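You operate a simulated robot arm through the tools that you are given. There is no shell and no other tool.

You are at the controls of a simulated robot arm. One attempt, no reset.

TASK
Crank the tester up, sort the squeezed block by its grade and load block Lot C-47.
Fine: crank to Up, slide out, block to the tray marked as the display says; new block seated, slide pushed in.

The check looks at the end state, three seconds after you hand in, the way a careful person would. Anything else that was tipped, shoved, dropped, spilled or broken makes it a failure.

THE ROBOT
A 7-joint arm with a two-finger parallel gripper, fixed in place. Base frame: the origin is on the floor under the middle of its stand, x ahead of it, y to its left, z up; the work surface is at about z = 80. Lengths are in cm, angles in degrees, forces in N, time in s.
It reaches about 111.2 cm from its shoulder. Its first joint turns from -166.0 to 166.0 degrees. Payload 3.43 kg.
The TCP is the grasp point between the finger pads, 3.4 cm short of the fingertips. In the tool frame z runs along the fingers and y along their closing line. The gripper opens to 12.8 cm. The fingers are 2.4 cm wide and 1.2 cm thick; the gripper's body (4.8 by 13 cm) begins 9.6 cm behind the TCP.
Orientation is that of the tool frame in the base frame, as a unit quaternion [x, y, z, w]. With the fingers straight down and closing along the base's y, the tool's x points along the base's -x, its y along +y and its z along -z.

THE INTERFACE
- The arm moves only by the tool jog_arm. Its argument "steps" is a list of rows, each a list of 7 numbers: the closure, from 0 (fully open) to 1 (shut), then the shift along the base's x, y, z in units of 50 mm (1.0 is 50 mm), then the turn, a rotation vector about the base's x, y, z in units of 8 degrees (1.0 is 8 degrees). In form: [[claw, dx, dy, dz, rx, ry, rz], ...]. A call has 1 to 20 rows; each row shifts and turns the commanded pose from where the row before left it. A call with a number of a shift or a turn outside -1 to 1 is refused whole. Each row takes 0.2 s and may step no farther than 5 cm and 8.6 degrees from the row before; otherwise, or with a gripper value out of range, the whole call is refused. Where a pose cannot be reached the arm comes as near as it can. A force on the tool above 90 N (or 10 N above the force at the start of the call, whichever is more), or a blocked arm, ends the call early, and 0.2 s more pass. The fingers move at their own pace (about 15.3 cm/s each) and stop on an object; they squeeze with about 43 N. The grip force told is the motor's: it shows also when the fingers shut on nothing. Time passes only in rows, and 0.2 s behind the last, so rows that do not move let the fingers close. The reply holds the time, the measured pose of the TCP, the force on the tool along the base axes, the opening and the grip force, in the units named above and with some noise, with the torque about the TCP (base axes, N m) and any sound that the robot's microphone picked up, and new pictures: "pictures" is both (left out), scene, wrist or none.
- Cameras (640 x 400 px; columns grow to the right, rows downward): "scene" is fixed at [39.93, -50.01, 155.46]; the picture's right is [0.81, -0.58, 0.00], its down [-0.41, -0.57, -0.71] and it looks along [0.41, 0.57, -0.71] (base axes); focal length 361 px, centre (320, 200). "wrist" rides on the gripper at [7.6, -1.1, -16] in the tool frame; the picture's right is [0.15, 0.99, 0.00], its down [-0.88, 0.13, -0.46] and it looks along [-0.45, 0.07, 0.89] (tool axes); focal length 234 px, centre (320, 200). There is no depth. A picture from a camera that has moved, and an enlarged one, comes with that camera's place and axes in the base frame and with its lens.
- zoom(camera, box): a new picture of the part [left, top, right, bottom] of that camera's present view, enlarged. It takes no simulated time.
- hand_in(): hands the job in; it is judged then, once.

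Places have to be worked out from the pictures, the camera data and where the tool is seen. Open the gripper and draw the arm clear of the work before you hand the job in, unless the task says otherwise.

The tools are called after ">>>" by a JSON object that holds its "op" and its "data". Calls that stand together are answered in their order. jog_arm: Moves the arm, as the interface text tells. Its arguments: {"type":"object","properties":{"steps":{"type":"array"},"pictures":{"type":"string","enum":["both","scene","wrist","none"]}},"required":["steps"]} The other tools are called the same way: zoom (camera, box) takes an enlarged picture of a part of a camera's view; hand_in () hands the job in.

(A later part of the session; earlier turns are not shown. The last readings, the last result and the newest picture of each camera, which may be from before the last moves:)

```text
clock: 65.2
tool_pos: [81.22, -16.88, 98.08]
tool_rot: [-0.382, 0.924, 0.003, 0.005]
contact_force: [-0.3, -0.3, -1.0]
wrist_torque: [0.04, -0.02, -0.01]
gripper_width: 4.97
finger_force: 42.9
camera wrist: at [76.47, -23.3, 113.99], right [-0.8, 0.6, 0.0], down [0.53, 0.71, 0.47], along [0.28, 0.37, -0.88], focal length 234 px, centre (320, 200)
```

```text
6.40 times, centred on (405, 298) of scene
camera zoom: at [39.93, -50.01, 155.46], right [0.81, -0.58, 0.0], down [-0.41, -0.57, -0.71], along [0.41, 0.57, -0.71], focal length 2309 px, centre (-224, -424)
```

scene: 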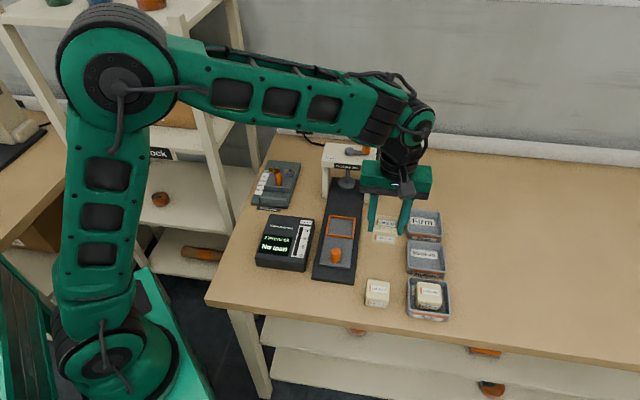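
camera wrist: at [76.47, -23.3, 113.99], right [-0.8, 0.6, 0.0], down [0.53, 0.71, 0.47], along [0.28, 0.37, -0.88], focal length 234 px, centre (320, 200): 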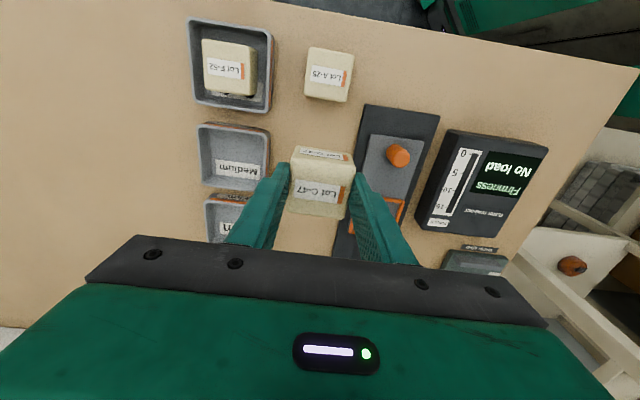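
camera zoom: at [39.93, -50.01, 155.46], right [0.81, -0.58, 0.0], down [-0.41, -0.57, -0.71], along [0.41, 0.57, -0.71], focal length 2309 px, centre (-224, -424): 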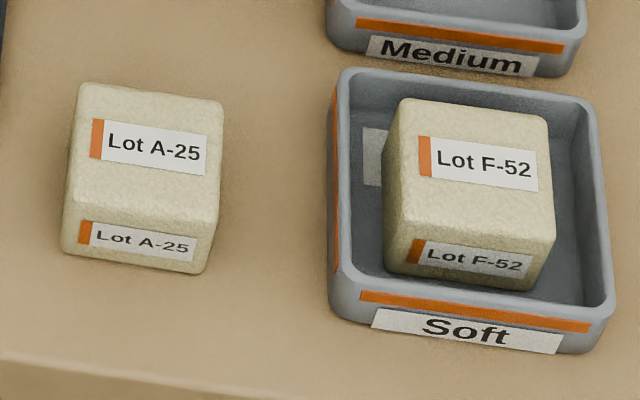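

Blocks are about 4 cm tall; I keep the jaw-to-bottom offset at 5.1 cm. I carry C-47 over the nest at about (81.1, -2.2) and lower to a hover above the frame.

>>> {"op": "jog_arm", "data": {"steps": [[1, -0.007, 0.6, 0, 0, 0, 0], [1, -0.007, 0.75, 0, 0, 0, 0], [1, -0.007, 0.75, 0, 0, 0, 0], [1, -0.007, 0.55, 0, 0, 0, 0], [1, 0, 0.29, -0.3, 0, 0, 0], [1, 0, 0, -0.5, 0, 0, 0], [1, 0, 0, -0.6, 0, 0, 0], [1, 0, 0, 0, 0, 0, 0], [1, 0, 0, 0, 0, 0, 0]], "pictures": "both"}}

>>> {"op": "zoom", "data": {"camera": "scene", "box": [305, 180, 385, 270]}}

>>> {"op": "zoom", "data": {"camera": "wrist", "box": [240, 100, 400, 240]}}

```text
clock: 67.2
tool_pos: [80.96, -2.5, 91.06]
tool_rot: [-0.382, 0.924, 0.003, 0.004]
contact_force: [0.1, 0.1, 0.0]
wrist_torque: [0.02, 0.01, 0.03]
gripper_width: 5.0
finger_force: 42.6
camera wrist: at [76.15, -8.86, 106.93], right [-0.8, 0.6, 0.0], down [0.53, 0.71, 0.47], along [0.28, 0.37, -0.88], focal length 234 px, centre (320, 200)
```

scene: 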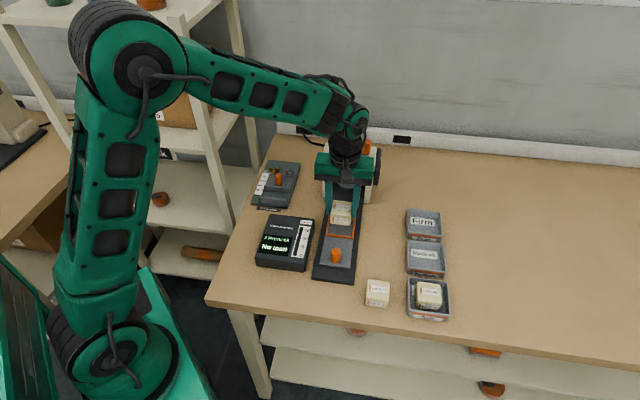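
wrist: 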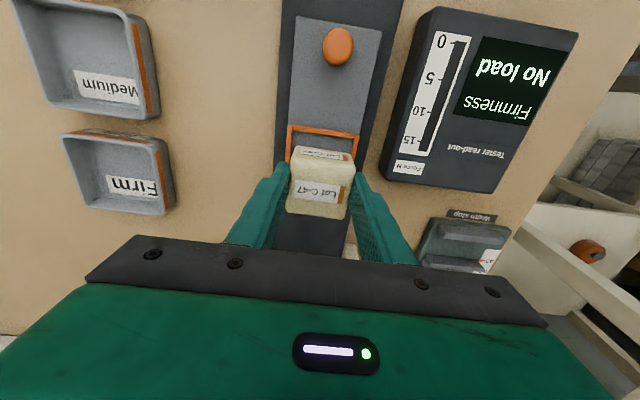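

```text
4.44 times, centred on (345, 225) of scene
camera zoom: at [39.93, -50.01, 155.46], right [0.81, -0.58, 0.0], down [-0.41, -0.57, -0.71], along [0.41, 0.57, -0.71], focal length 1604 px, centre (209, 89)
```

zoom: 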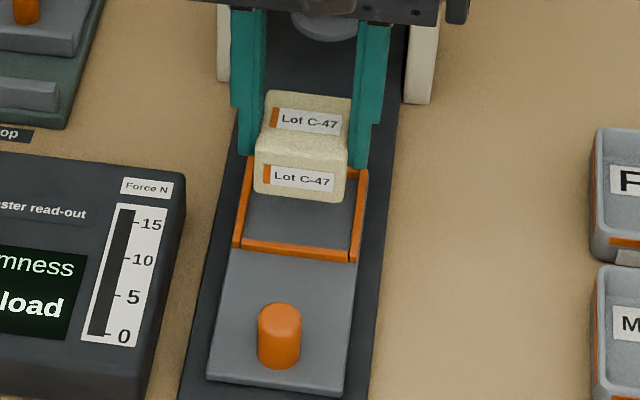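

```text
2.86 times, centred on (320, 170) of wrist
camera zoom: at [76.15, -8.86, 106.93], right [-0.8, 0.6, 0.0], down [0.53, 0.71, 0.47], along [0.28, 0.37, -0.88], focal length 669 px, centre (320, 286)
```

zoom: 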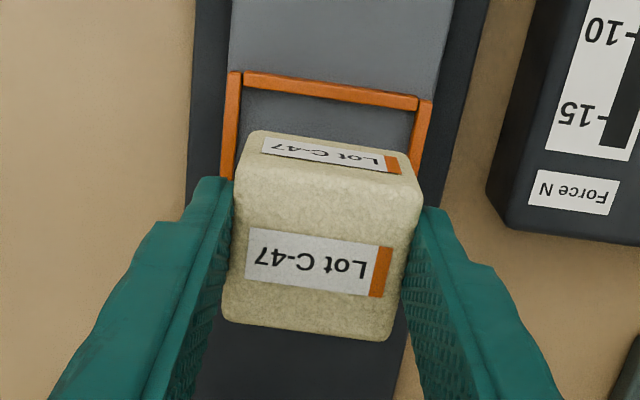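

The frame spans p 52.4–59.3, q 55.4–62.5, so its centre is near (81.15, -2.2). I shift 0.2/0.3 cm and lower to just above the frame.

>>> {"op": "jog_arm", "data": {"steps": [[1, 0.038, 0.062, -0.2, 0, 0, 0], [1, 0, 0, -0.2, 0, 0, 0], [1, 0, 0, -0.05, 0, 0, 0], [1, 0, 0, 0, 0, 0, 0], [1, 0, 0, 0, 0, 0, 0]], "pictures": "both"}}

>>> {"op": "zoom", "data": {"camera": "scene", "box": [315, 185, 375, 250]}}

>>> {"op": "zoom", "data": {"camera": "wrist", "box": [260, 110, 380, 230]}}

```text
clock: 68.4
tool_pos: [81.23, -1.91, 88.69]
tool_rot: [-0.382, 0.924, 0.002, 0.005]
contact_force: [0.2, 0.9, -0.7]
wrist_torque: [-0.01, 0.0, 0.06]
gripper_width: 4.98
finger_force: 42.4
camera wrist: at [76.44, -8.38, 104.79], right [-0.8, 0.6, 0.0], down [0.53, 0.71, 0.47], along [0.28, 0.37, -0.88], focal length 234 px, centre (320, 200)
```

scene: 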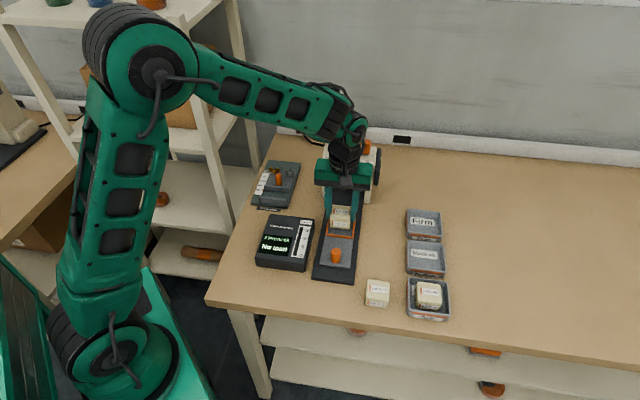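
wrist: 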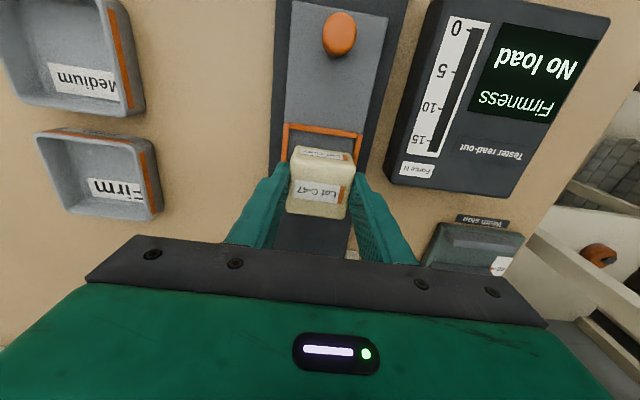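

```text
6.15 times, centred on (345, 218) of scene
camera zoom: at [39.93, -50.01, 155.46], right [0.81, -0.58, 0.0], down [-0.41, -0.57, -0.71], along [0.41, 0.57, -0.71], focal length 2220 px, centre (166, 92)
```

zoom: 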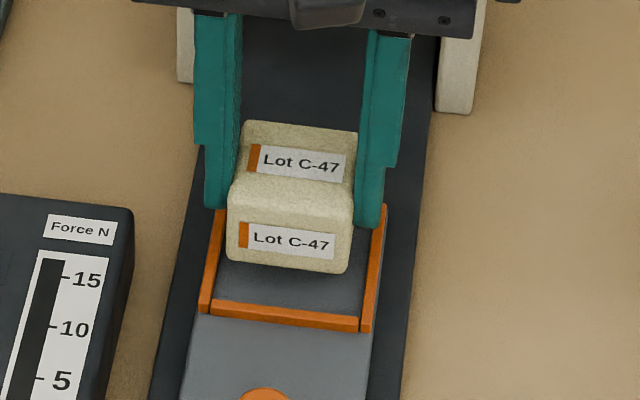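

```text
3.33 times, centred on (320, 170) of wrist
camera zoom: at [76.44, -8.38, 104.79], right [-0.8, 0.6, 0.0], down [0.53, 0.71, 0.47], along [0.28, 0.37, -0.88], focal length 781 px, centre (320, 300)
```

zoom: 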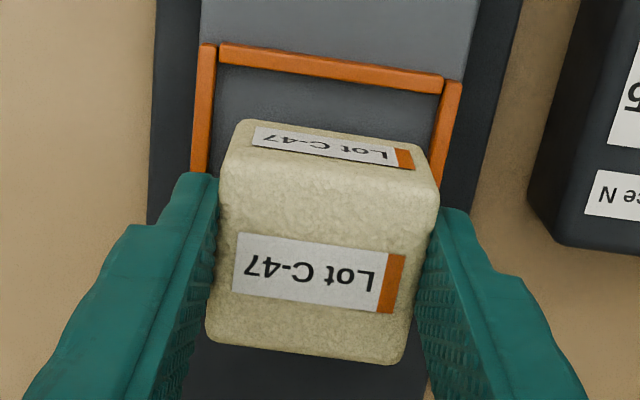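

Block is hovering just above the frame, about 0.4 cm too far back by my estimate. I shift it toward the front and check again before lowering.

>>> {"op": "jog_arm", "data": {"steps": [[1, -0.049, -0.078, 0, 0, 0, 0], [1, 0, 0, 0, 0, 0, 0], [1, 0, 0, 0, 0, 0, 0]], "pictures": "both"}}

>>> {"op": "zoom", "data": {"camera": "scene", "box": [315, 185, 375, 250]}}

>>> {"op": "zoom", "data": {"camera": "wrist", "box": [260, 110, 380, 230]}}

```text
clock: 69.2
tool_pos: [81.03, -2.37, 88.84]
tool_rot: [-0.382, 0.924, 0.003, 0.005]
contact_force: [-0.1, 0.4, -0.1]
wrist_torque: [0.01, -0.02, -0.01]
gripper_width: 5.0
finger_force: 42.6
camera wrist: at [76.22, -8.77, 104.81], right [-0.8, 0.6, 0.0], down [0.53, 0.71, 0.47], along [0.28, 0.37, -0.88], focal length 234 px, centre (320, 200)
```

scene: 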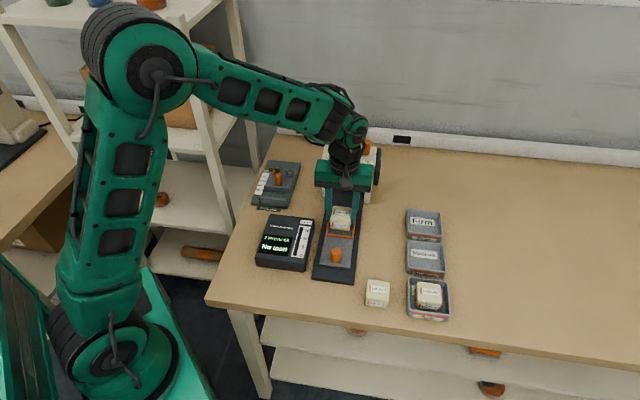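
wrist: 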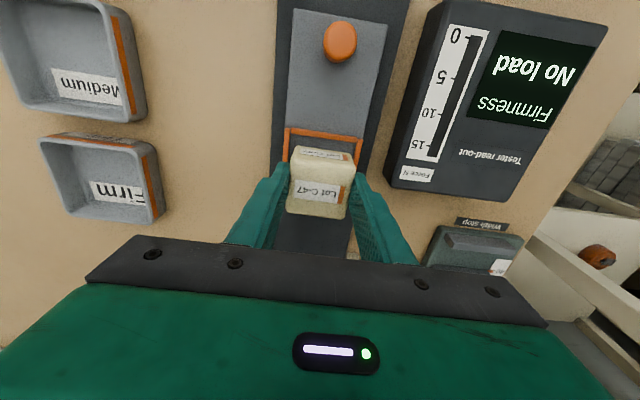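

```text
6.15 times, centred on (345, 218) of scene
camera zoom: at [39.93, -50.01, 155.46], right [0.81, -0.58, 0.0], down [-0.41, -0.57, -0.71], along [0.41, 0.57, -0.71], focal length 2220 px, centre (166, 92)
```

zoom: 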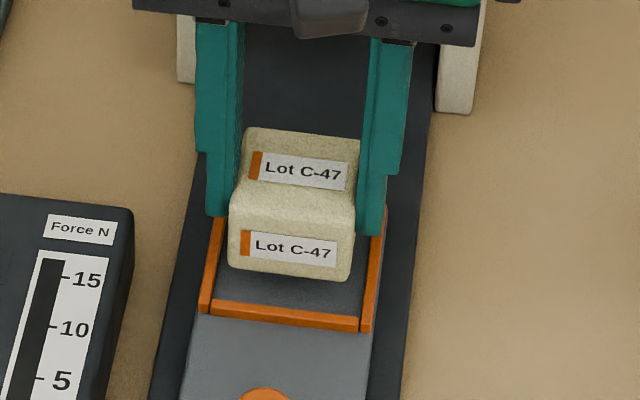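

```text
3.33 times, centred on (320, 170) of wrist
camera zoom: at [76.22, -8.77, 104.81], right [-0.8, 0.6, 0.0], down [0.53, 0.71, 0.47], along [0.28, 0.37, -0.88], focal length 781 px, centre (320, 300)
```

zoom: 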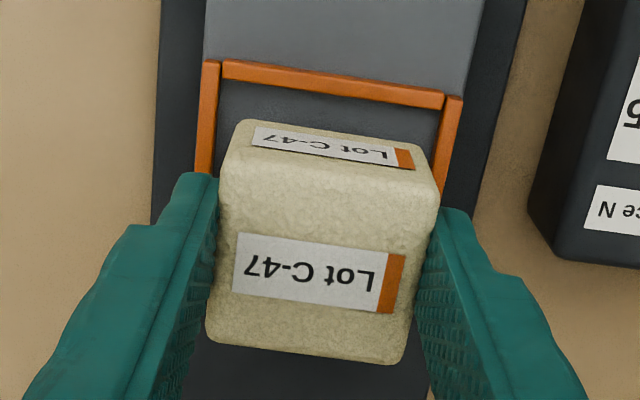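

C-47 now lines up with where F-52 sat (within ~2 mm) and the side gaps look even. I lower it slowly into the nest.

>>> {"op": "jog_arm", "data": {"steps": [[1, -0.006, -0.006, -0.1, 0, 0, 0], [1, 0, 0, -0.08, 0, 0, 0], [1, 0, 0, -0.05, 0, 0, 0], [1, 0, 0, 0, 0, 0, 0]], "pictures": "both"}}

>>> {"op": "zoom", "data": {"camera": "scene", "box": [315, 185, 375, 250]}}

>>> {"op": "zoom", "data": {"camera": "wrist", "box": [260, 110, 380, 230]}}

```text
clock: 70.2
tool_pos: [81.11, -2.41, 87.74]
tool_rot: [-0.382, 0.924, 0.002, 0.005]
contact_force: [0.1, -1.0, -0.4]
wrist_torque: [0.0, -0.04, 0.03]
gripper_width: 4.97
finger_force: 43.1
camera wrist: at [76.22, -8.81, 103.63], right [-0.8, 0.6, 0.0], down [0.53, 0.71, 0.47], along [0.28, 0.37, -0.88], focal length 234 px, centre (320, 200)
```

scene: 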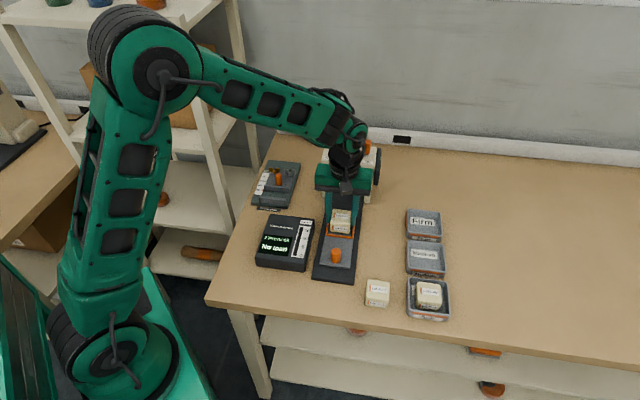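
wrist: 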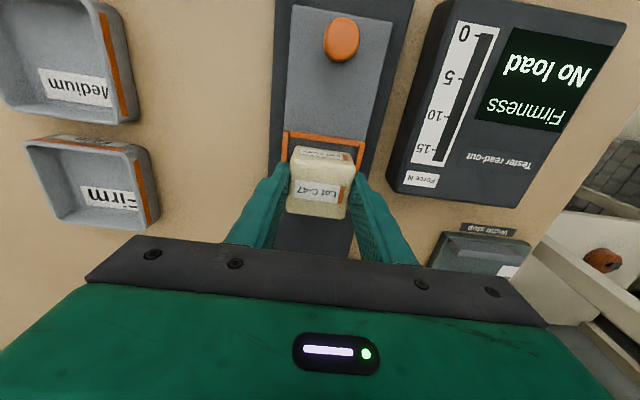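

```text
6.15 times, centred on (345, 218) of scene
camera zoom: at [39.93, -50.01, 155.46], right [0.81, -0.58, 0.0], down [-0.41, -0.57, -0.71], along [0.41, 0.57, -0.71], focal length 2220 px, centre (166, 92)
```

zoom: 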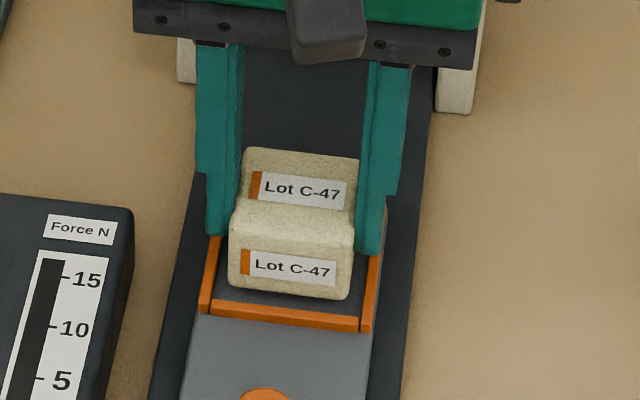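

```text
3.33 times, centred on (320, 170) of wrist
camera zoom: at [76.22, -8.81, 103.63], right [-0.8, 0.6, 0.0], down [0.53, 0.71, 0.47], along [0.28, 0.37, -0.88], focal length 781 px, centre (320, 300)
```

zoom: 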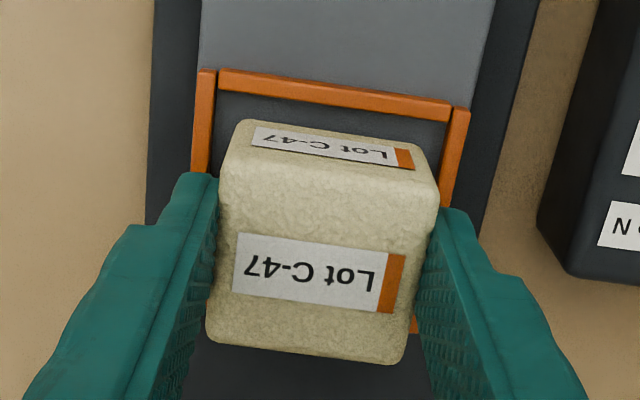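

No contact at z 87.74, so the block is already inside the frame. I continue in small steps to the floor.

>>> {"op": "jog_arm", "data": {"steps": [[1, 0, 0, -0.05, 0, 0, 0], [1, 0, 0, 0, 0, 0, 0]], "pictures": "none"}}

>>> {"op": "jog_arm", "data": {"steps": [[1, 0, 0, -0.03, 0, 0, 0], [1, 0, 0, 0, 0, 0, 0]], "pictures": "none"}}

```text
clock: 70.8
tool_pos: [80.93, -2.27, 87.49]
tool_rot: [-0.382, 0.924, 0.004, 0.005]
contact_force: [0.2, 0.1, 0.6]
wrist_torque: [-0.01, 0.0, -0.01]
gripper_width: 4.99
finger_force: 43.1
```

```text
clock: 71.4
tool_pos: [81.07, -2.38, 87.34]
tool_rot: [-0.381, 0.925, 0.003, 0.005]
contact_force: [-0.4, 0.7, 0.3]
wrist_torque: [-0.02, -0.02, 0.0]
gripper_width: 4.98
finger_force: 43.1
```

Still free at z 87.34; one or two more 1.5 mm steps.

>>> {"op": "jog_arm", "data": {"steps": [[1, 0, 0, -0.03, 0, 0, 0], [1, 0, 0, 0, 0, 0, 0]], "pictures": "none"}}

>>> {"op": "jog_arm", "data": {"steps": [[1, 0, 0, -0.02, 0, 0, 0], [1, 0, 0, 0, 0, 0, 0]], "pictures": "both"}}

>>> {"op": "zoom", "data": {"camera": "scene", "box": [315, 185, 375, 250]}}

```text
clock: 72.0
tool_pos: [80.9, -2.35, 87.16]
tool_rot: [-0.381, 0.924, 0.003, 0.005]
contact_force: [-0.1, 0.5, 1.0]
wrist_torque: [-0.04, -0.06, 0.01]
gripper_width: 4.96
finger_force: 43.1
```

```text
clock: 72.6
tool_pos: [80.98, -2.32, 87.21]
tool_rot: [-0.382, 0.924, 0.002, 0.006]
contact_force: [-0.7, -0.1, 10.6]
wrist_torque: [-0.03, 0.04, 0.03]
gripper_width: 5.0
finger_force: 42.3
camera wrist: at [76.18, -8.76, 103.08], right [-0.8, 0.6, 0.0], down [0.53, 0.71, 0.47], along [0.28, 0.37, -0.88], focal length 234 px, centre (320, 200)
```

scene: 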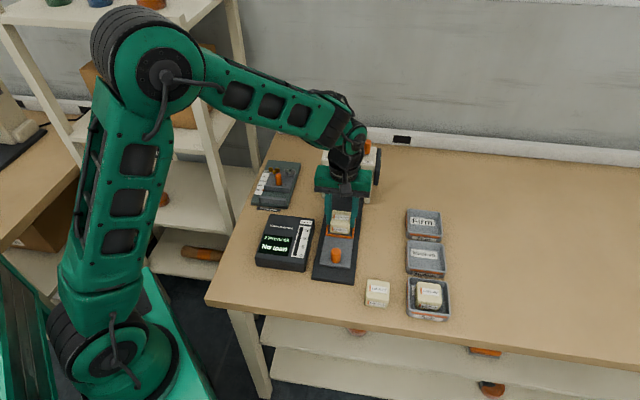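
wrist: 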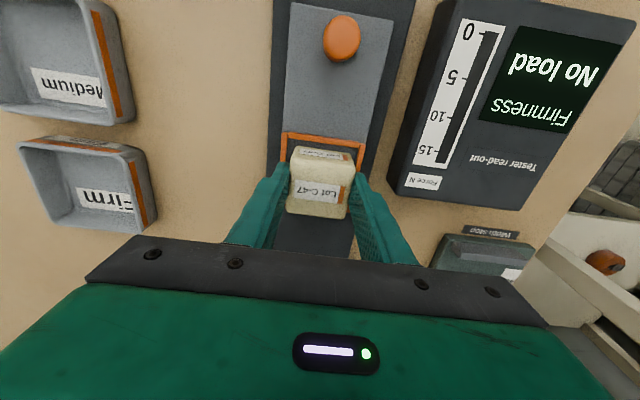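

```text
6.15 times, centred on (345, 218) of scene
camera zoom: at [39.93, -50.01, 155.46], right [0.81, -0.58, 0.0], down [-0.41, -0.57, -0.71], along [0.41, 0.57, -0.71], focal length 2220 px, centre (166, 92)
```

zoom: 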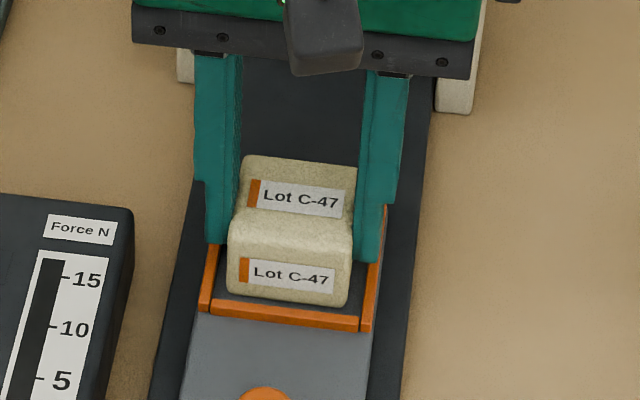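

Floor contact (10 N) at exactly the expected height, the block is down in the nest. I relieve the pressure, open the jaws and rise.

>>> {"op": "jog_arm", "data": {"steps": [[1, 0, 0, 0.02, 0, 0, 0], [0.57, 0, 0, 0, 0, 0, 0], [0.5, 0, 0, 0, 0, 0, 0], [0.48, 0, 0, 0.1, 0, 0, 0], [0.48, 0, 0, 0.3, 0, 0, 0], [0.48, 0, 0, 0.6, 0, 0, 0], [0.48, 0, 0, 0.8, 0, 0, 0], [0.48, 0, 0, 0.8, 0, 0, 0], [0.48, 0, 0, 0, 0, 0, 0]], "pictures": "both"}}

>>> {"op": "zoom", "data": {"camera": "scene", "box": [305, 180, 385, 280]}}

>>> {"op": "zoom", "data": {"camera": "wrist", "box": [240, 20, 400, 240]}}

```text
clock: 74.6
tool_pos: [81.14, -2.41, 100.0]
tool_rot: [-0.382, 0.924, 0.003, 0.005]
contact_force: [-0.4, -0.4, -0.3]
wrist_torque: [-0.03, 0.02, -0.02]
gripper_width: 6.65
finger_force: 0.0
camera wrist: at [76.29, -8.85, 115.93], right [-0.8, 0.6, 0.0], down [0.53, 0.71, 0.47], along [0.28, 0.37, -0.88], focal length 234 px, centre (320, 200)
```

scene: 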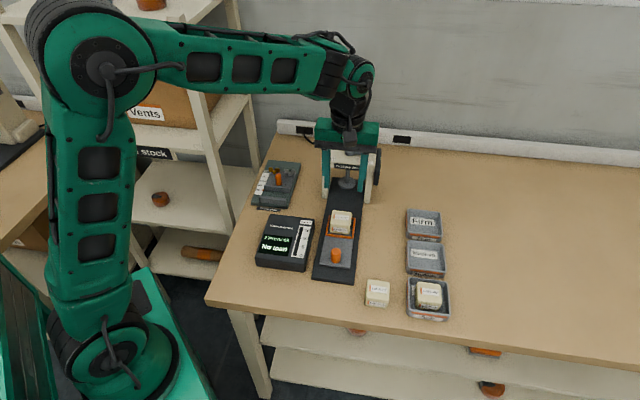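
wrist: 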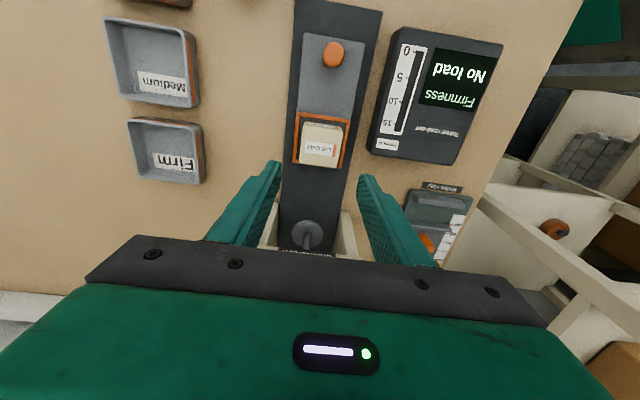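

```text
4.00 times, centred on (345, 230) of scene
camera zoom: at [39.93, -50.01, 155.46], right [0.81, -0.58, 0.0], down [-0.41, -0.57, -0.71], along [0.41, 0.57, -0.71], focal length 1443 px, centre (220, 80)
```

zoom: 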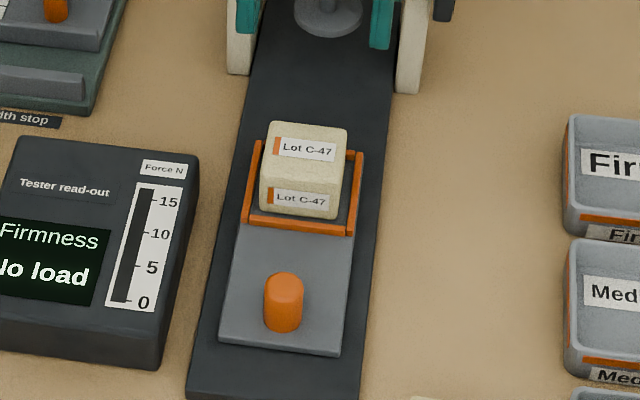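

```text
1.82 times, centred on (320, 130) of wrist
camera zoom: at [76.29, -8.85, 115.93], right [-0.8, 0.6, 0.0], down [0.53, 0.71, 0.47], along [0.28, 0.37, -0.88], focal length 426 px, centre (320, 327)
```

zoom: 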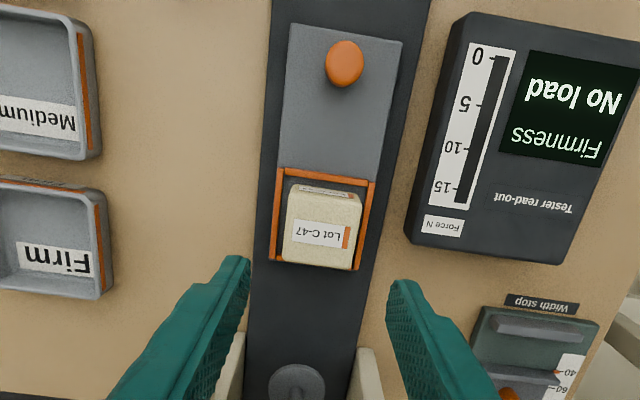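

C-47 sits level inside the orange frame. Next the slide goes back in: I move over its knob, which I place at about (73.8, -9.5).

>>> {"op": "jog_arm", "data": {"steps": [[0.5, -0.367, -0.355, 0, 0, 0, 0], [0.5, -0.367, -0.355, 0, 0, 0, 0], [0.5, -0.367, -0.355, 0, 0, 0, 0], [0.55, -0.367, -0.355, -0.2, 0, 0, 0], [0.58, 0, 0, -0.6, 0, 0, 0], [0.58, 0, 0, -0.7, 0, 0, 0], [0.58, 0, 0, -0.3, 0, 0, 0], [0.58, 0, 0, 0, 0, 0, 0], [0.58, 0, 0, 0, 0, 0, 0]], "pictures": "both"}}

>>> {"op": "zoom", "data": {"camera": "wrist", "box": [240, 110, 400, 250]}}

```text
clock: 76.6
tool_pos: [73.48, -9.46, 91.28]
tool_rot: [-0.382, 0.924, 0.003, 0.005]
contact_force: [-0.3, -0.3, 1.1]
wrist_torque: [0.02, 0.0, -0.02]
gripper_width: 5.38
finger_force: 0.2
camera wrist: at [68.78, -15.93, 107.22], right [-0.8, 0.6, 0.0], down [0.53, 0.71, 0.47], along [0.28, 0.37, -0.88], focal length 234 px, centre (320, 200)
```

scene: 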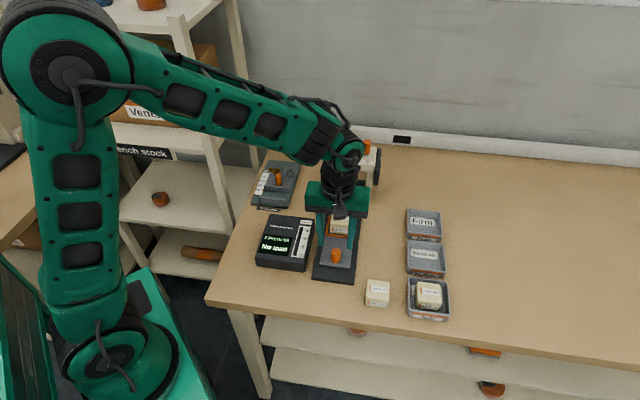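
wrist: 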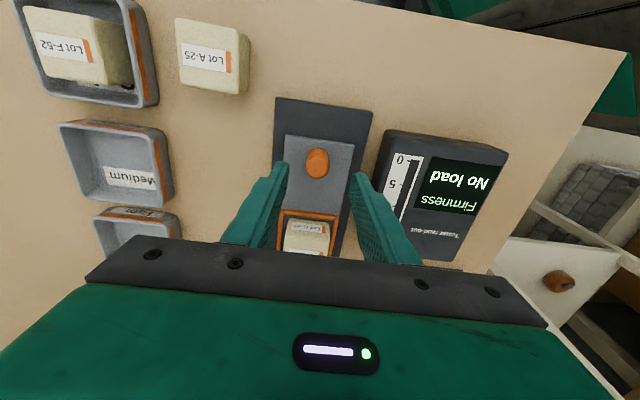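

```text
2.86 times, centred on (320, 180) of wrist
camera zoom: at [68.78, -15.93, 107.22], right [-0.8, 0.6, 0.0], down [0.53, 0.71, 0.47], along [0.28, 0.37, -0.88], focal length 669 px, centre (320, 257)
```

zoom: 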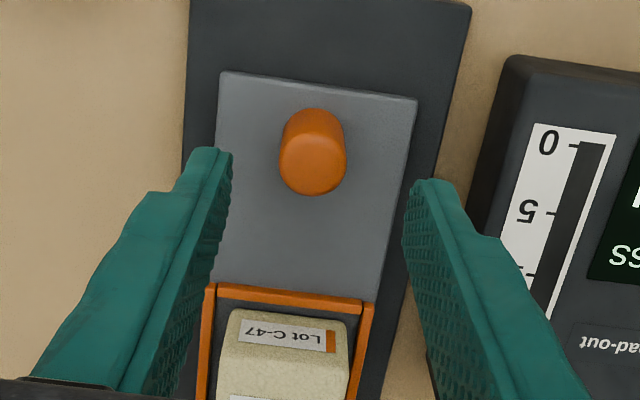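

The knob is at p 45.3, q 59.0, so I shift 2 mm sideways, descend around it and close.

>>> {"op": "jog_arm", "data": {"steps": [[0.58, 0.022, -0.022, -0.3, 0, 0, 0], [0.58, 0.022, -0.022, -0.3, 0, 0, 0], [0.58, 0, 0, -0.25, 0, 0, 0], [0.58, 0, 0, -0.13, 0, 0, 0], [0.58, 0, 0, 0, 0, 0, 0], [0.8, 0, 0, 0, 0, 0, 0], [1, 0, 0, 0, 0, 0, 0], [1, 0, 0, 0, 0, 0, 0], [1, 0, 0, 0, 0, 0, 0]], "pictures": "both"}}

>>> {"op": "zoom", "data": {"camera": "wrist", "box": [240, 110, 400, 250]}}

```text
clock: 78.6
tool_pos: [73.78, -9.56, 86.31]
tool_rot: [-0.382, 0.924, 0.003, 0.005]
contact_force: [-1.7, 1.7, -1.8]
wrist_torque: [0.11, 0.02, 0.0]
gripper_width: 2.31
finger_force: 44.9
camera wrist: at [69.01, -16.06, 102.3], right [-0.8, 0.6, 0.0], down [0.53, 0.71, 0.47], along [0.28, 0.37, -0.88], focal length 234 px, centre (320, 200)
```

scene: 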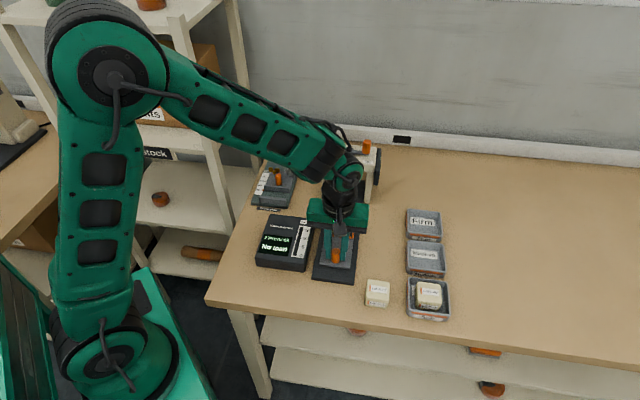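
wrist: 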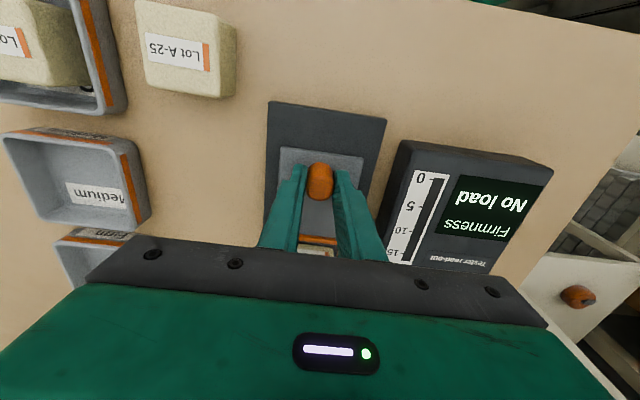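

```text
2.86 times, centred on (320, 180) of wrist
camera zoom: at [69.01, -16.06, 102.3], right [-0.8, 0.6, 0.0], down [0.53, 0.71, 0.47], along [0.28, 0.37, -0.88], focal length 669 px, centre (320, 257)
```

zoom: 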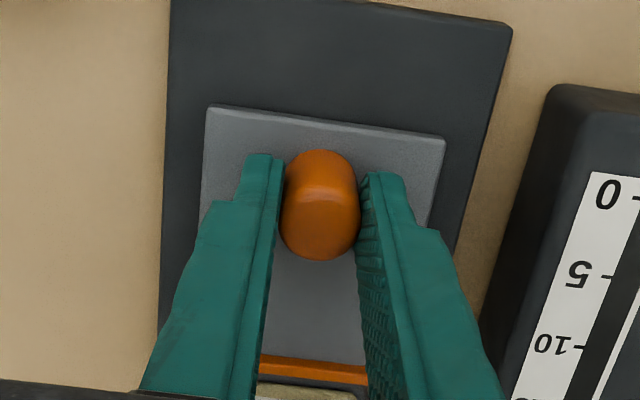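

Knob gripped, 14 cm from its closed position. I push the slide in smoothly, 6 cm first.

>>> {"op": "jog_arm", "data": {"steps": [[1, 0.04, 0.04, 0, 0, 0, 0], [1, 0.08, 0.08, 0, 0, 0, 0], [1, 0.085, 0.085, 0, 0, 0, 0], [1, 0.085, 0.085, 0, 0, 0, 0], [1, 0.085, 0.085, 0, 0, 0, 0], [1, 0.085, 0.085, 0, 0, 0, 0], [1, 0.085, 0.085, 0, 0, 0, 0], [1, 0.085, 0.085, 0, 0, 0, 0], [1, 0.085, 0.085, 0, 0, 0, 0], [1, 0.085, 0.085, 0, 0, 0, 0], [1, 0, 0, 0, 0, 0, 0], [1, 0, 0, 0, 0, 0, 0]], "pictures": "both"}}

>>> {"op": "zoom", "data": {"camera": "scene", "box": [300, 150, 400, 260]}}

```text
clock: 81.2
tool_pos: [77.76, -5.65, 86.33]
tool_rot: [-0.383, 0.924, 0.003, 0.005]
contact_force: [-9.3, 10.5, 13.1]
wrist_torque: [0.2, 0.5, 0.04]
gripper_width: 2.31
finger_force: 44.4
camera wrist: at [72.99, -12.08, 102.29], right [-0.8, 0.6, 0.0], down [0.53, 0.71, 0.47], along [0.28, 0.37, -0.88], focal length 234 px, centre (320, 200)
```

scene: 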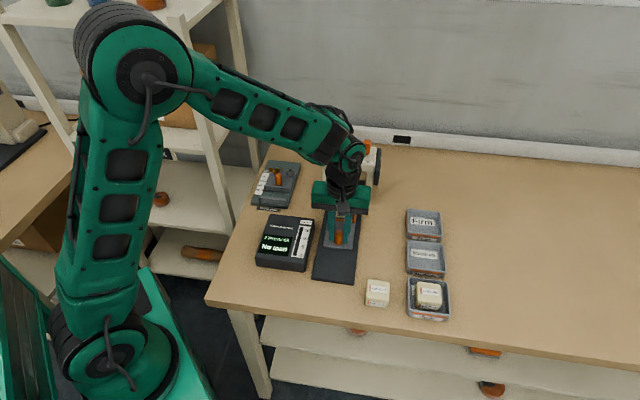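
wrist: 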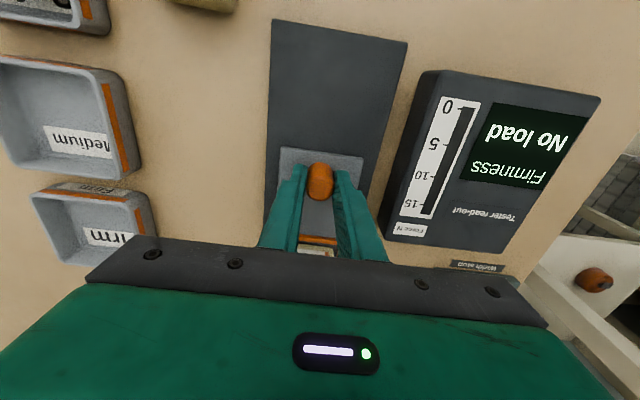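

```text
3.64 times, centred on (350, 205) of scene
camera zoom: at [39.93, -50.01, 155.46], right [0.81, -0.58, 0.0], down [-0.41, -0.57, -0.71], along [0.41, 0.57, -0.71], focal length 1312 px, centre (211, 182)
```

zoom: 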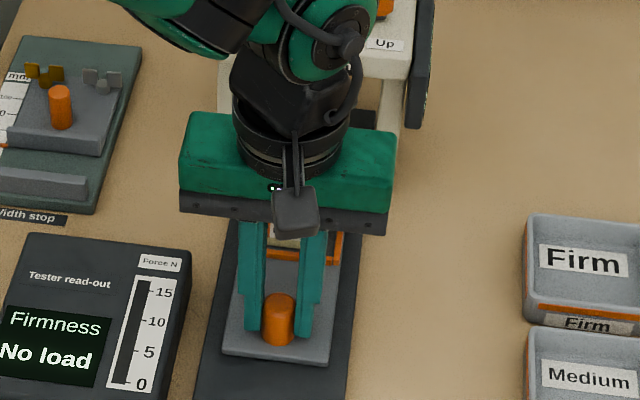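

The slide follows well (now 5.6 cm in). I relieve the small side load and push on another 6 cm.

>>> {"op": "jog_arm", "data": {"steps": [[1, 0.03, 0.07, 0.02, 0, 0, 0], [1, 0.075, 0.085, 0, 0, 0, 0], [1, 0.085, 0.085, 0, 0, 0, 0], [1, 0.085, 0.085, 0, 0, 0, 0], [1, 0.085, 0.085, 0, 0, 0, 0], [1, 0.085, 0.085, 0, 0, 0, 0], [1, 0.085, 0.085, 0, 0, 0, 0], [1, 0.085, 0.085, 0, 0, 0, 0], [1, 0.085, 0.085, 0, 0, 0, 0], [1, 0.085, 0.085, 0, 0, 0, 0], [1, 0, 0, 0, 0, 0, 0], [1, 0, 0, 0, 0, 0, 0]], "pictures": "both"}}

>>> {"op": "zoom", "data": {"camera": "scene", "box": [300, 140, 400, 240]}}

```text
clock: 83.8
tool_pos: [81.72, -1.74, 86.4]
tool_rot: [-0.382, 0.924, 0.003, 0.005]
contact_force: [16.1, -15.3, -4.0]
wrist_torque: [-0.53, -0.5, -0.07]
gripper_width: 2.3
finger_force: 44.8
camera wrist: at [76.85, -8.14, 102.29], right [-0.8, 0.6, 0.0], down [0.53, 0.71, 0.47], along [0.28, 0.37, -0.88], focal length 234 px, centre (320, 200)
```

scene: 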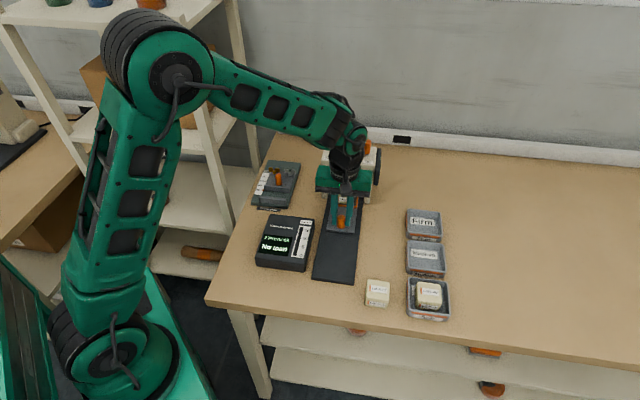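
wrist: 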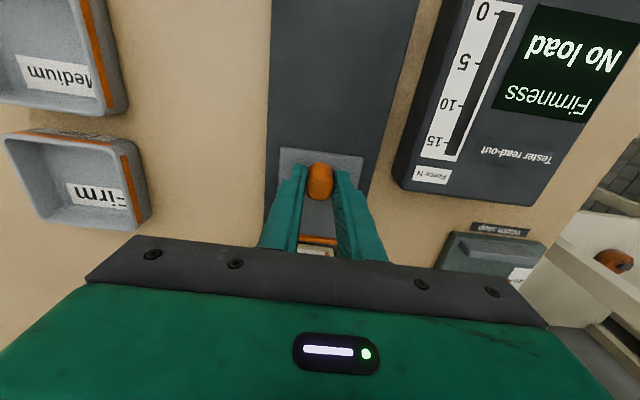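

```text
4.00 times, centred on (350, 190) of scene
camera zoom: at [39.93, -50.01, 155.46], right [0.81, -0.58, 0.0], down [-0.41, -0.57, -0.71], along [0.41, 0.57, -0.71], focal length 1443 px, centre (200, 240)
```

zoom: 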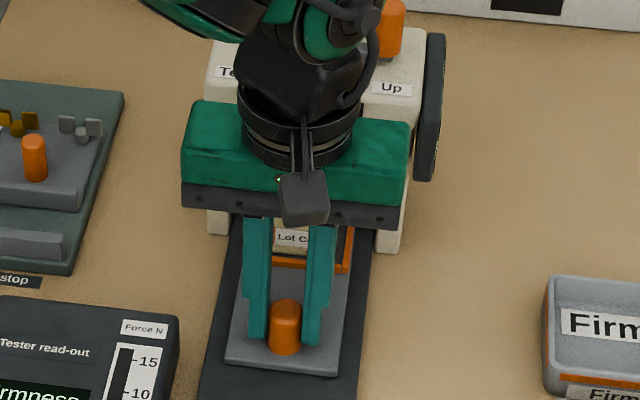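

2.8 cm to go; I relieve the side load the other way and push slower toward the stop.

>>> {"op": "jog_arm", "data": {"steps": [[1, 0.09, 0.04, 0, 0, 0, 0], [1, 0.08, 0.07, 0, 0, 0, 0], [1, 0.075, 0.075, 0, 0, 0, 0], [1, 0.06, 0.06, 0, 0, 0, 0], [1, 0, 0, 0, 0, 0, 0], [1, 0, 0, 0, 0, 0, 0]], "pictures": "none"}}

```text
clock: 85.2
tool_pos: [83.15, -0.4, 86.27]
tool_rot: [-0.384, 0.923, 0.003, 0.006]
contact_force: [-5.4, 5.2, 7.8]
wrist_torque: [0.1, 0.28, 0.01]
gripper_width: 2.3
finger_force: 45.1
```

Now at p 58.5, 0.9 cm short of the original closed position. I push in 3 mm rows until the stop is felt.

>>> {"op": "jog_arm", "data": {"steps": [[1, 0.04, 0.045, 0, 0, 0, 0], [1, 0.042, 0.042, 0, 0, 0, 0], [1, 0.042, 0.042, 0, 0, 0, 0], [1, 0, 0, 0, 0, 0, 0], [1, 0, 0, 0, 0, 0, 0]], "pictures": "scene"}}

>>> {"op": "zoom", "data": {"camera": "scene", "box": [310, 165, 390, 225]}}

```text
clock: 86.4
tool_pos: [83.77, 0.32, 86.38]
tool_rot: [-0.382, 0.924, 0.003, 0.005]
contact_force: [-23.0, 0.0, 4.7]
wrist_torque: [-0.25, 1.08, -0.01]
gripper_width: 2.28
finger_force: 44.4
```

scene: 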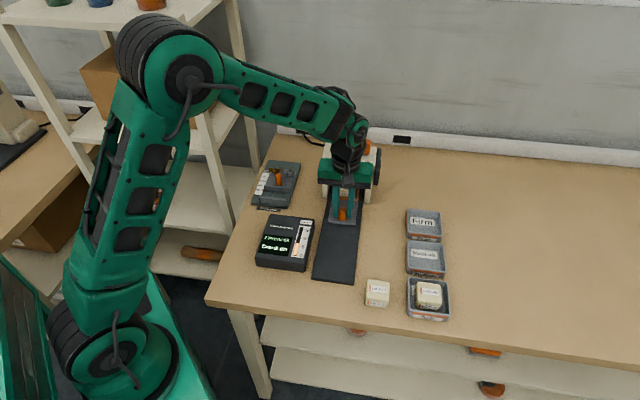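

```text
6.67 times, centred on (350, 195) of scene
camera zoom: at [39.93, -50.01, 155.46], right [0.81, -0.58, 0.0], down [-0.41, -0.57, -0.71], along [0.41, 0.57, -0.71], focal length 2405 px, centre (120, 233)
```

zoom: 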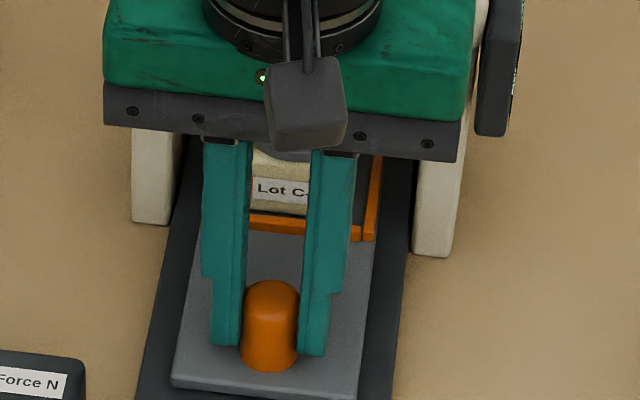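

The stop is met (16 N against the push) and the slide's front edge matches its original closed place. I check the readout, whose text has changed.

>>> {"op": "zoom", "data": {"camera": "scene", "box": [250, 205, 330, 275]}}

```text
5.71 times, centred on (290, 240) of scene
camera zoom: at [39.93, -50.01, 155.46], right [0.81, -0.58, 0.0], down [-0.41, -0.57, -0.71], along [0.41, 0.57, -0.71], focal length 2062 px, centre (491, -29)
```

zoom: 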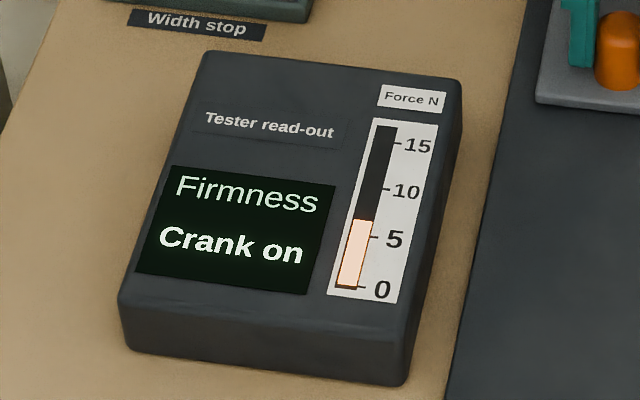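

The readout says "Crank on" and its bar shows about 6 N, so the plunger may be touching the new block. I release the slide knob, rise and back off to inspect plunger and crank.

>>> {"op": "jog_arm", "data": {"steps": [[0.75, 0, 0, 0, 0, 0, 0], [0.6, 0, 0, 0, 0, 0, 0], [0.55, 0, 0, 0.2, 0, 0, 0], [0.55, -0.1, -0.1, 0.4, 0, 0, 0], [0.55, -0.3, -0.3, 0.6, 0, 0, 0], [0.55, -0.5, -0.5, 0.6, 0, 0, 0], [0.55, -0.6, -0.6, 0.4, 0, 0, 0], [0.55, -0.5, -0.5, 0.2, 0, 0, 0], [0.55, 0, 0, 0, 0, 0, 0]], "pictures": "both"}}

>>> {"op": "zoom", "data": {"camera": "scene", "box": [300, 125, 400, 225]}}

>>> {"op": "zoom", "data": {"camera": "scene", "box": [320, 165, 380, 210]}}

>>> {"op": "zoom", "data": {"camera": "scene", "box": [250, 205, 330, 275]}}

```text
clock: 88.4
tool_pos: [73.68, -10.0, 98.26]
tool_rot: [-0.382, 0.924, 0.002, 0.005]
contact_force: [-1.1, -0.7, -0.1]
wrist_torque: [0.04, 0.01, -0.03]
gripper_width: 5.78
finger_force: 0.1
camera wrist: at [68.93, -16.36, 114.16], right [-0.8, 0.6, 0.0], down [0.53, 0.71, 0.47], along [0.28, 0.37, -0.88], focal length 234 px, centre (320, 200)
```

scene: 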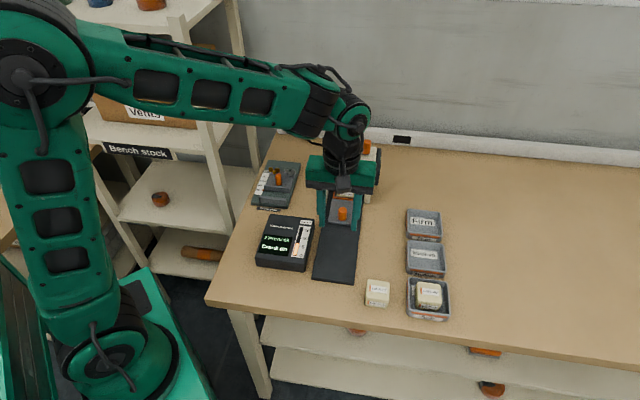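
wrist: 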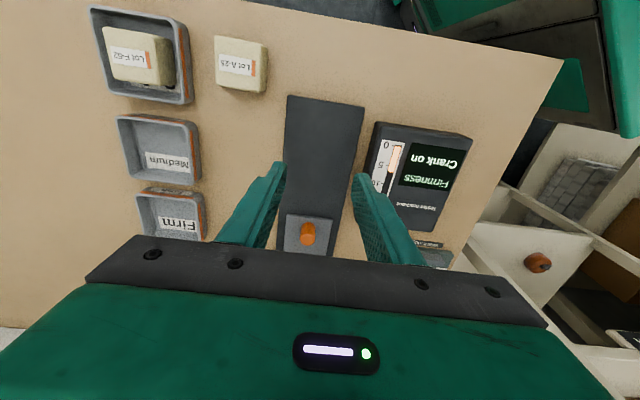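

```text
4.00 times, centred on (350, 175) of scene
camera zoom: at [39.93, -50.01, 155.46], right [0.81, -0.58, 0.0], down [-0.41, -0.57, -0.71], along [0.41, 0.57, -0.71], focal length 1443 px, centre (200, 300)
```

zoom: 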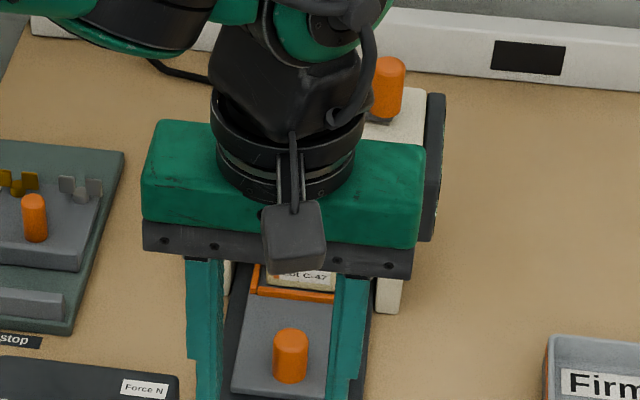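

```text
8.89 times, centred on (350, 188) of scene
camera zoom: at [39.93, -50.01, 155.46], right [0.81, -0.58, 0.0], down [-0.41, -0.57, -0.71], along [0.41, 0.57, -0.71], focal length 3207 px, centre (53, 311)
```

zoom: 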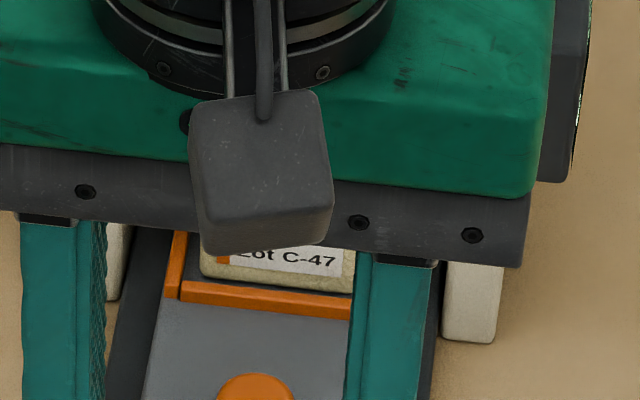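

```text
5.71 times, centred on (290, 240) of scene
camera zoom: at [39.93, -50.01, 155.46], right [0.81, -0.58, 0.0], down [-0.41, -0.57, -0.71], along [0.41, 0.57, -0.71], focal length 2062 px, centre (491, -29)
```

zoom: 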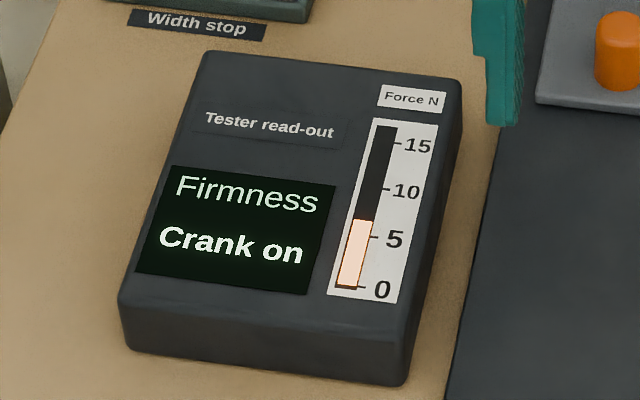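

The gripper still hides the tester, so I move it away to the left and up, near the starting place, for a clear look.

>>> {"op": "jog_arm", "data": {"steps": [[0.55, -0.3, 0.1, 0.6, 0, 0, 0], [0.55, -0.4, 0.5, 0.6, 0, 0, 0], [0.55, -0.4, 0.7, 0.5, 0, 0, 0], [0.55, -0.4, 0.8, 0.4, 0, 0, 0], [0.55, -0.4, 0.8, 0.3, 0, 0, 0], [0.55, -0.3, 0.8, 0.3, 0, 0, 0], [0.55, 0, 0, 0, 0, 0, 0]], "pictures": "both"}}

>>> {"op": "zoom", "data": {"camera": "scene", "box": [300, 125, 400, 188]}}

>>> {"op": "zoom", "data": {"camera": "scene", "box": [320, 165, 380, 210]}}

>>> {"op": "zoom", "data": {"camera": "scene", "box": [250, 205, 330, 275]}}

```text
clock: 90.0
tool_pos: [62.82, 8.79, 111.86]
tool_rot: [-0.382, 0.924, 0.003, 0.006]
contact_force: [0.2, -0.1, 0.1]
wrist_torque: [0.02, 0.02, -0.03]
gripper_width: 5.75
finger_force: 0.0
camera wrist: at [57.99, 2.38, 127.78], right [-0.8, 0.6, 0.0], down [0.53, 0.71, 0.47], along [0.28, 0.37, -0.88], focal length 234 px, centre (320, 200)
```

scene: 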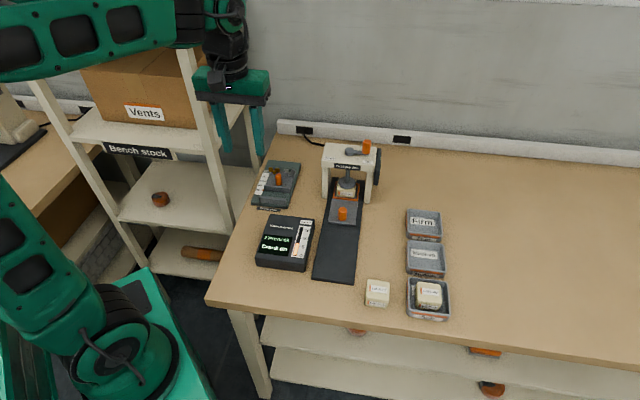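
wrist: 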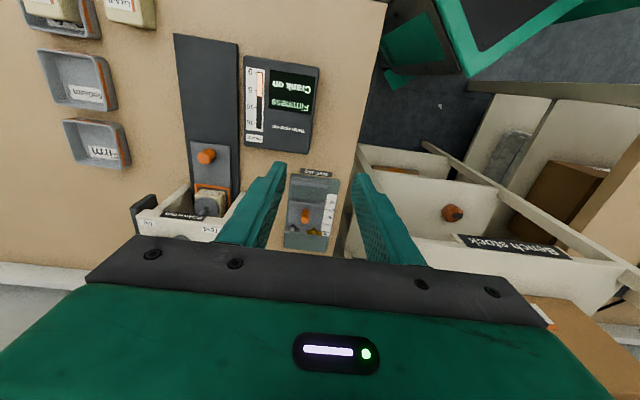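

```text
6.35 times, centred on (350, 156) of scene
camera zoom: at [39.93, -50.01, 155.46], right [0.81, -0.58, 0.0], down [-0.41, -0.57, -0.71], along [0.41, 0.57, -0.71], focal length 2291 px, centre (130, 476)
```

zoom: 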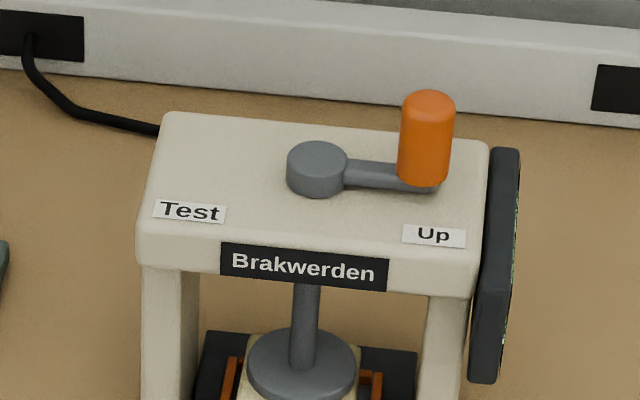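

```text
8.89 times, centred on (350, 188) of scene
camera zoom: at [39.93, -50.01, 155.46], right [0.81, -0.58, 0.0], down [-0.41, -0.57, -0.71], along [0.41, 0.57, -0.71], focal length 3207 px, centre (53, 311)
```

zoom: 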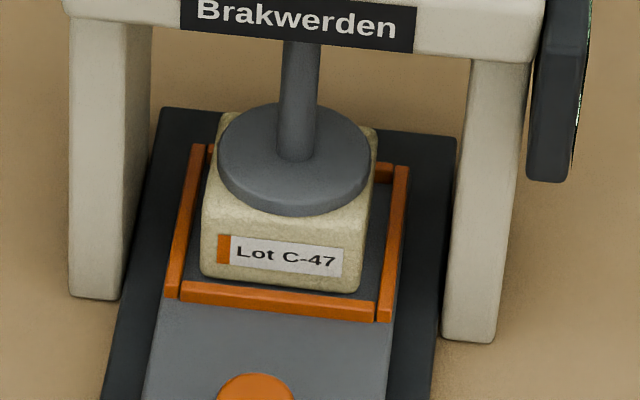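

```text
5.71 times, centred on (290, 240) of scene
camera zoom: at [39.93, -50.01, 155.46], right [0.81, -0.58, 0.0], down [-0.41, -0.57, -0.71], along [0.41, 0.57, -0.71], focal length 2062 px, centre (491, -29)
```

zoom: 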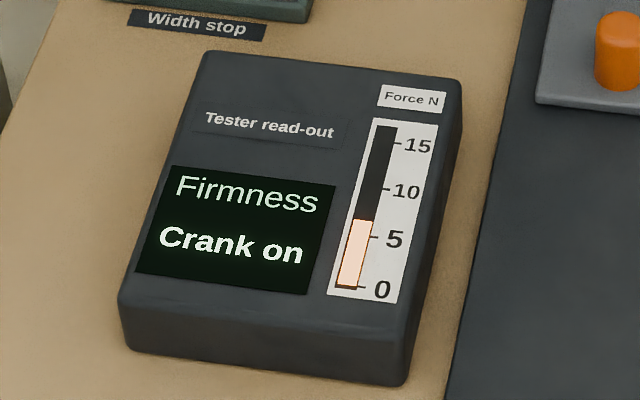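

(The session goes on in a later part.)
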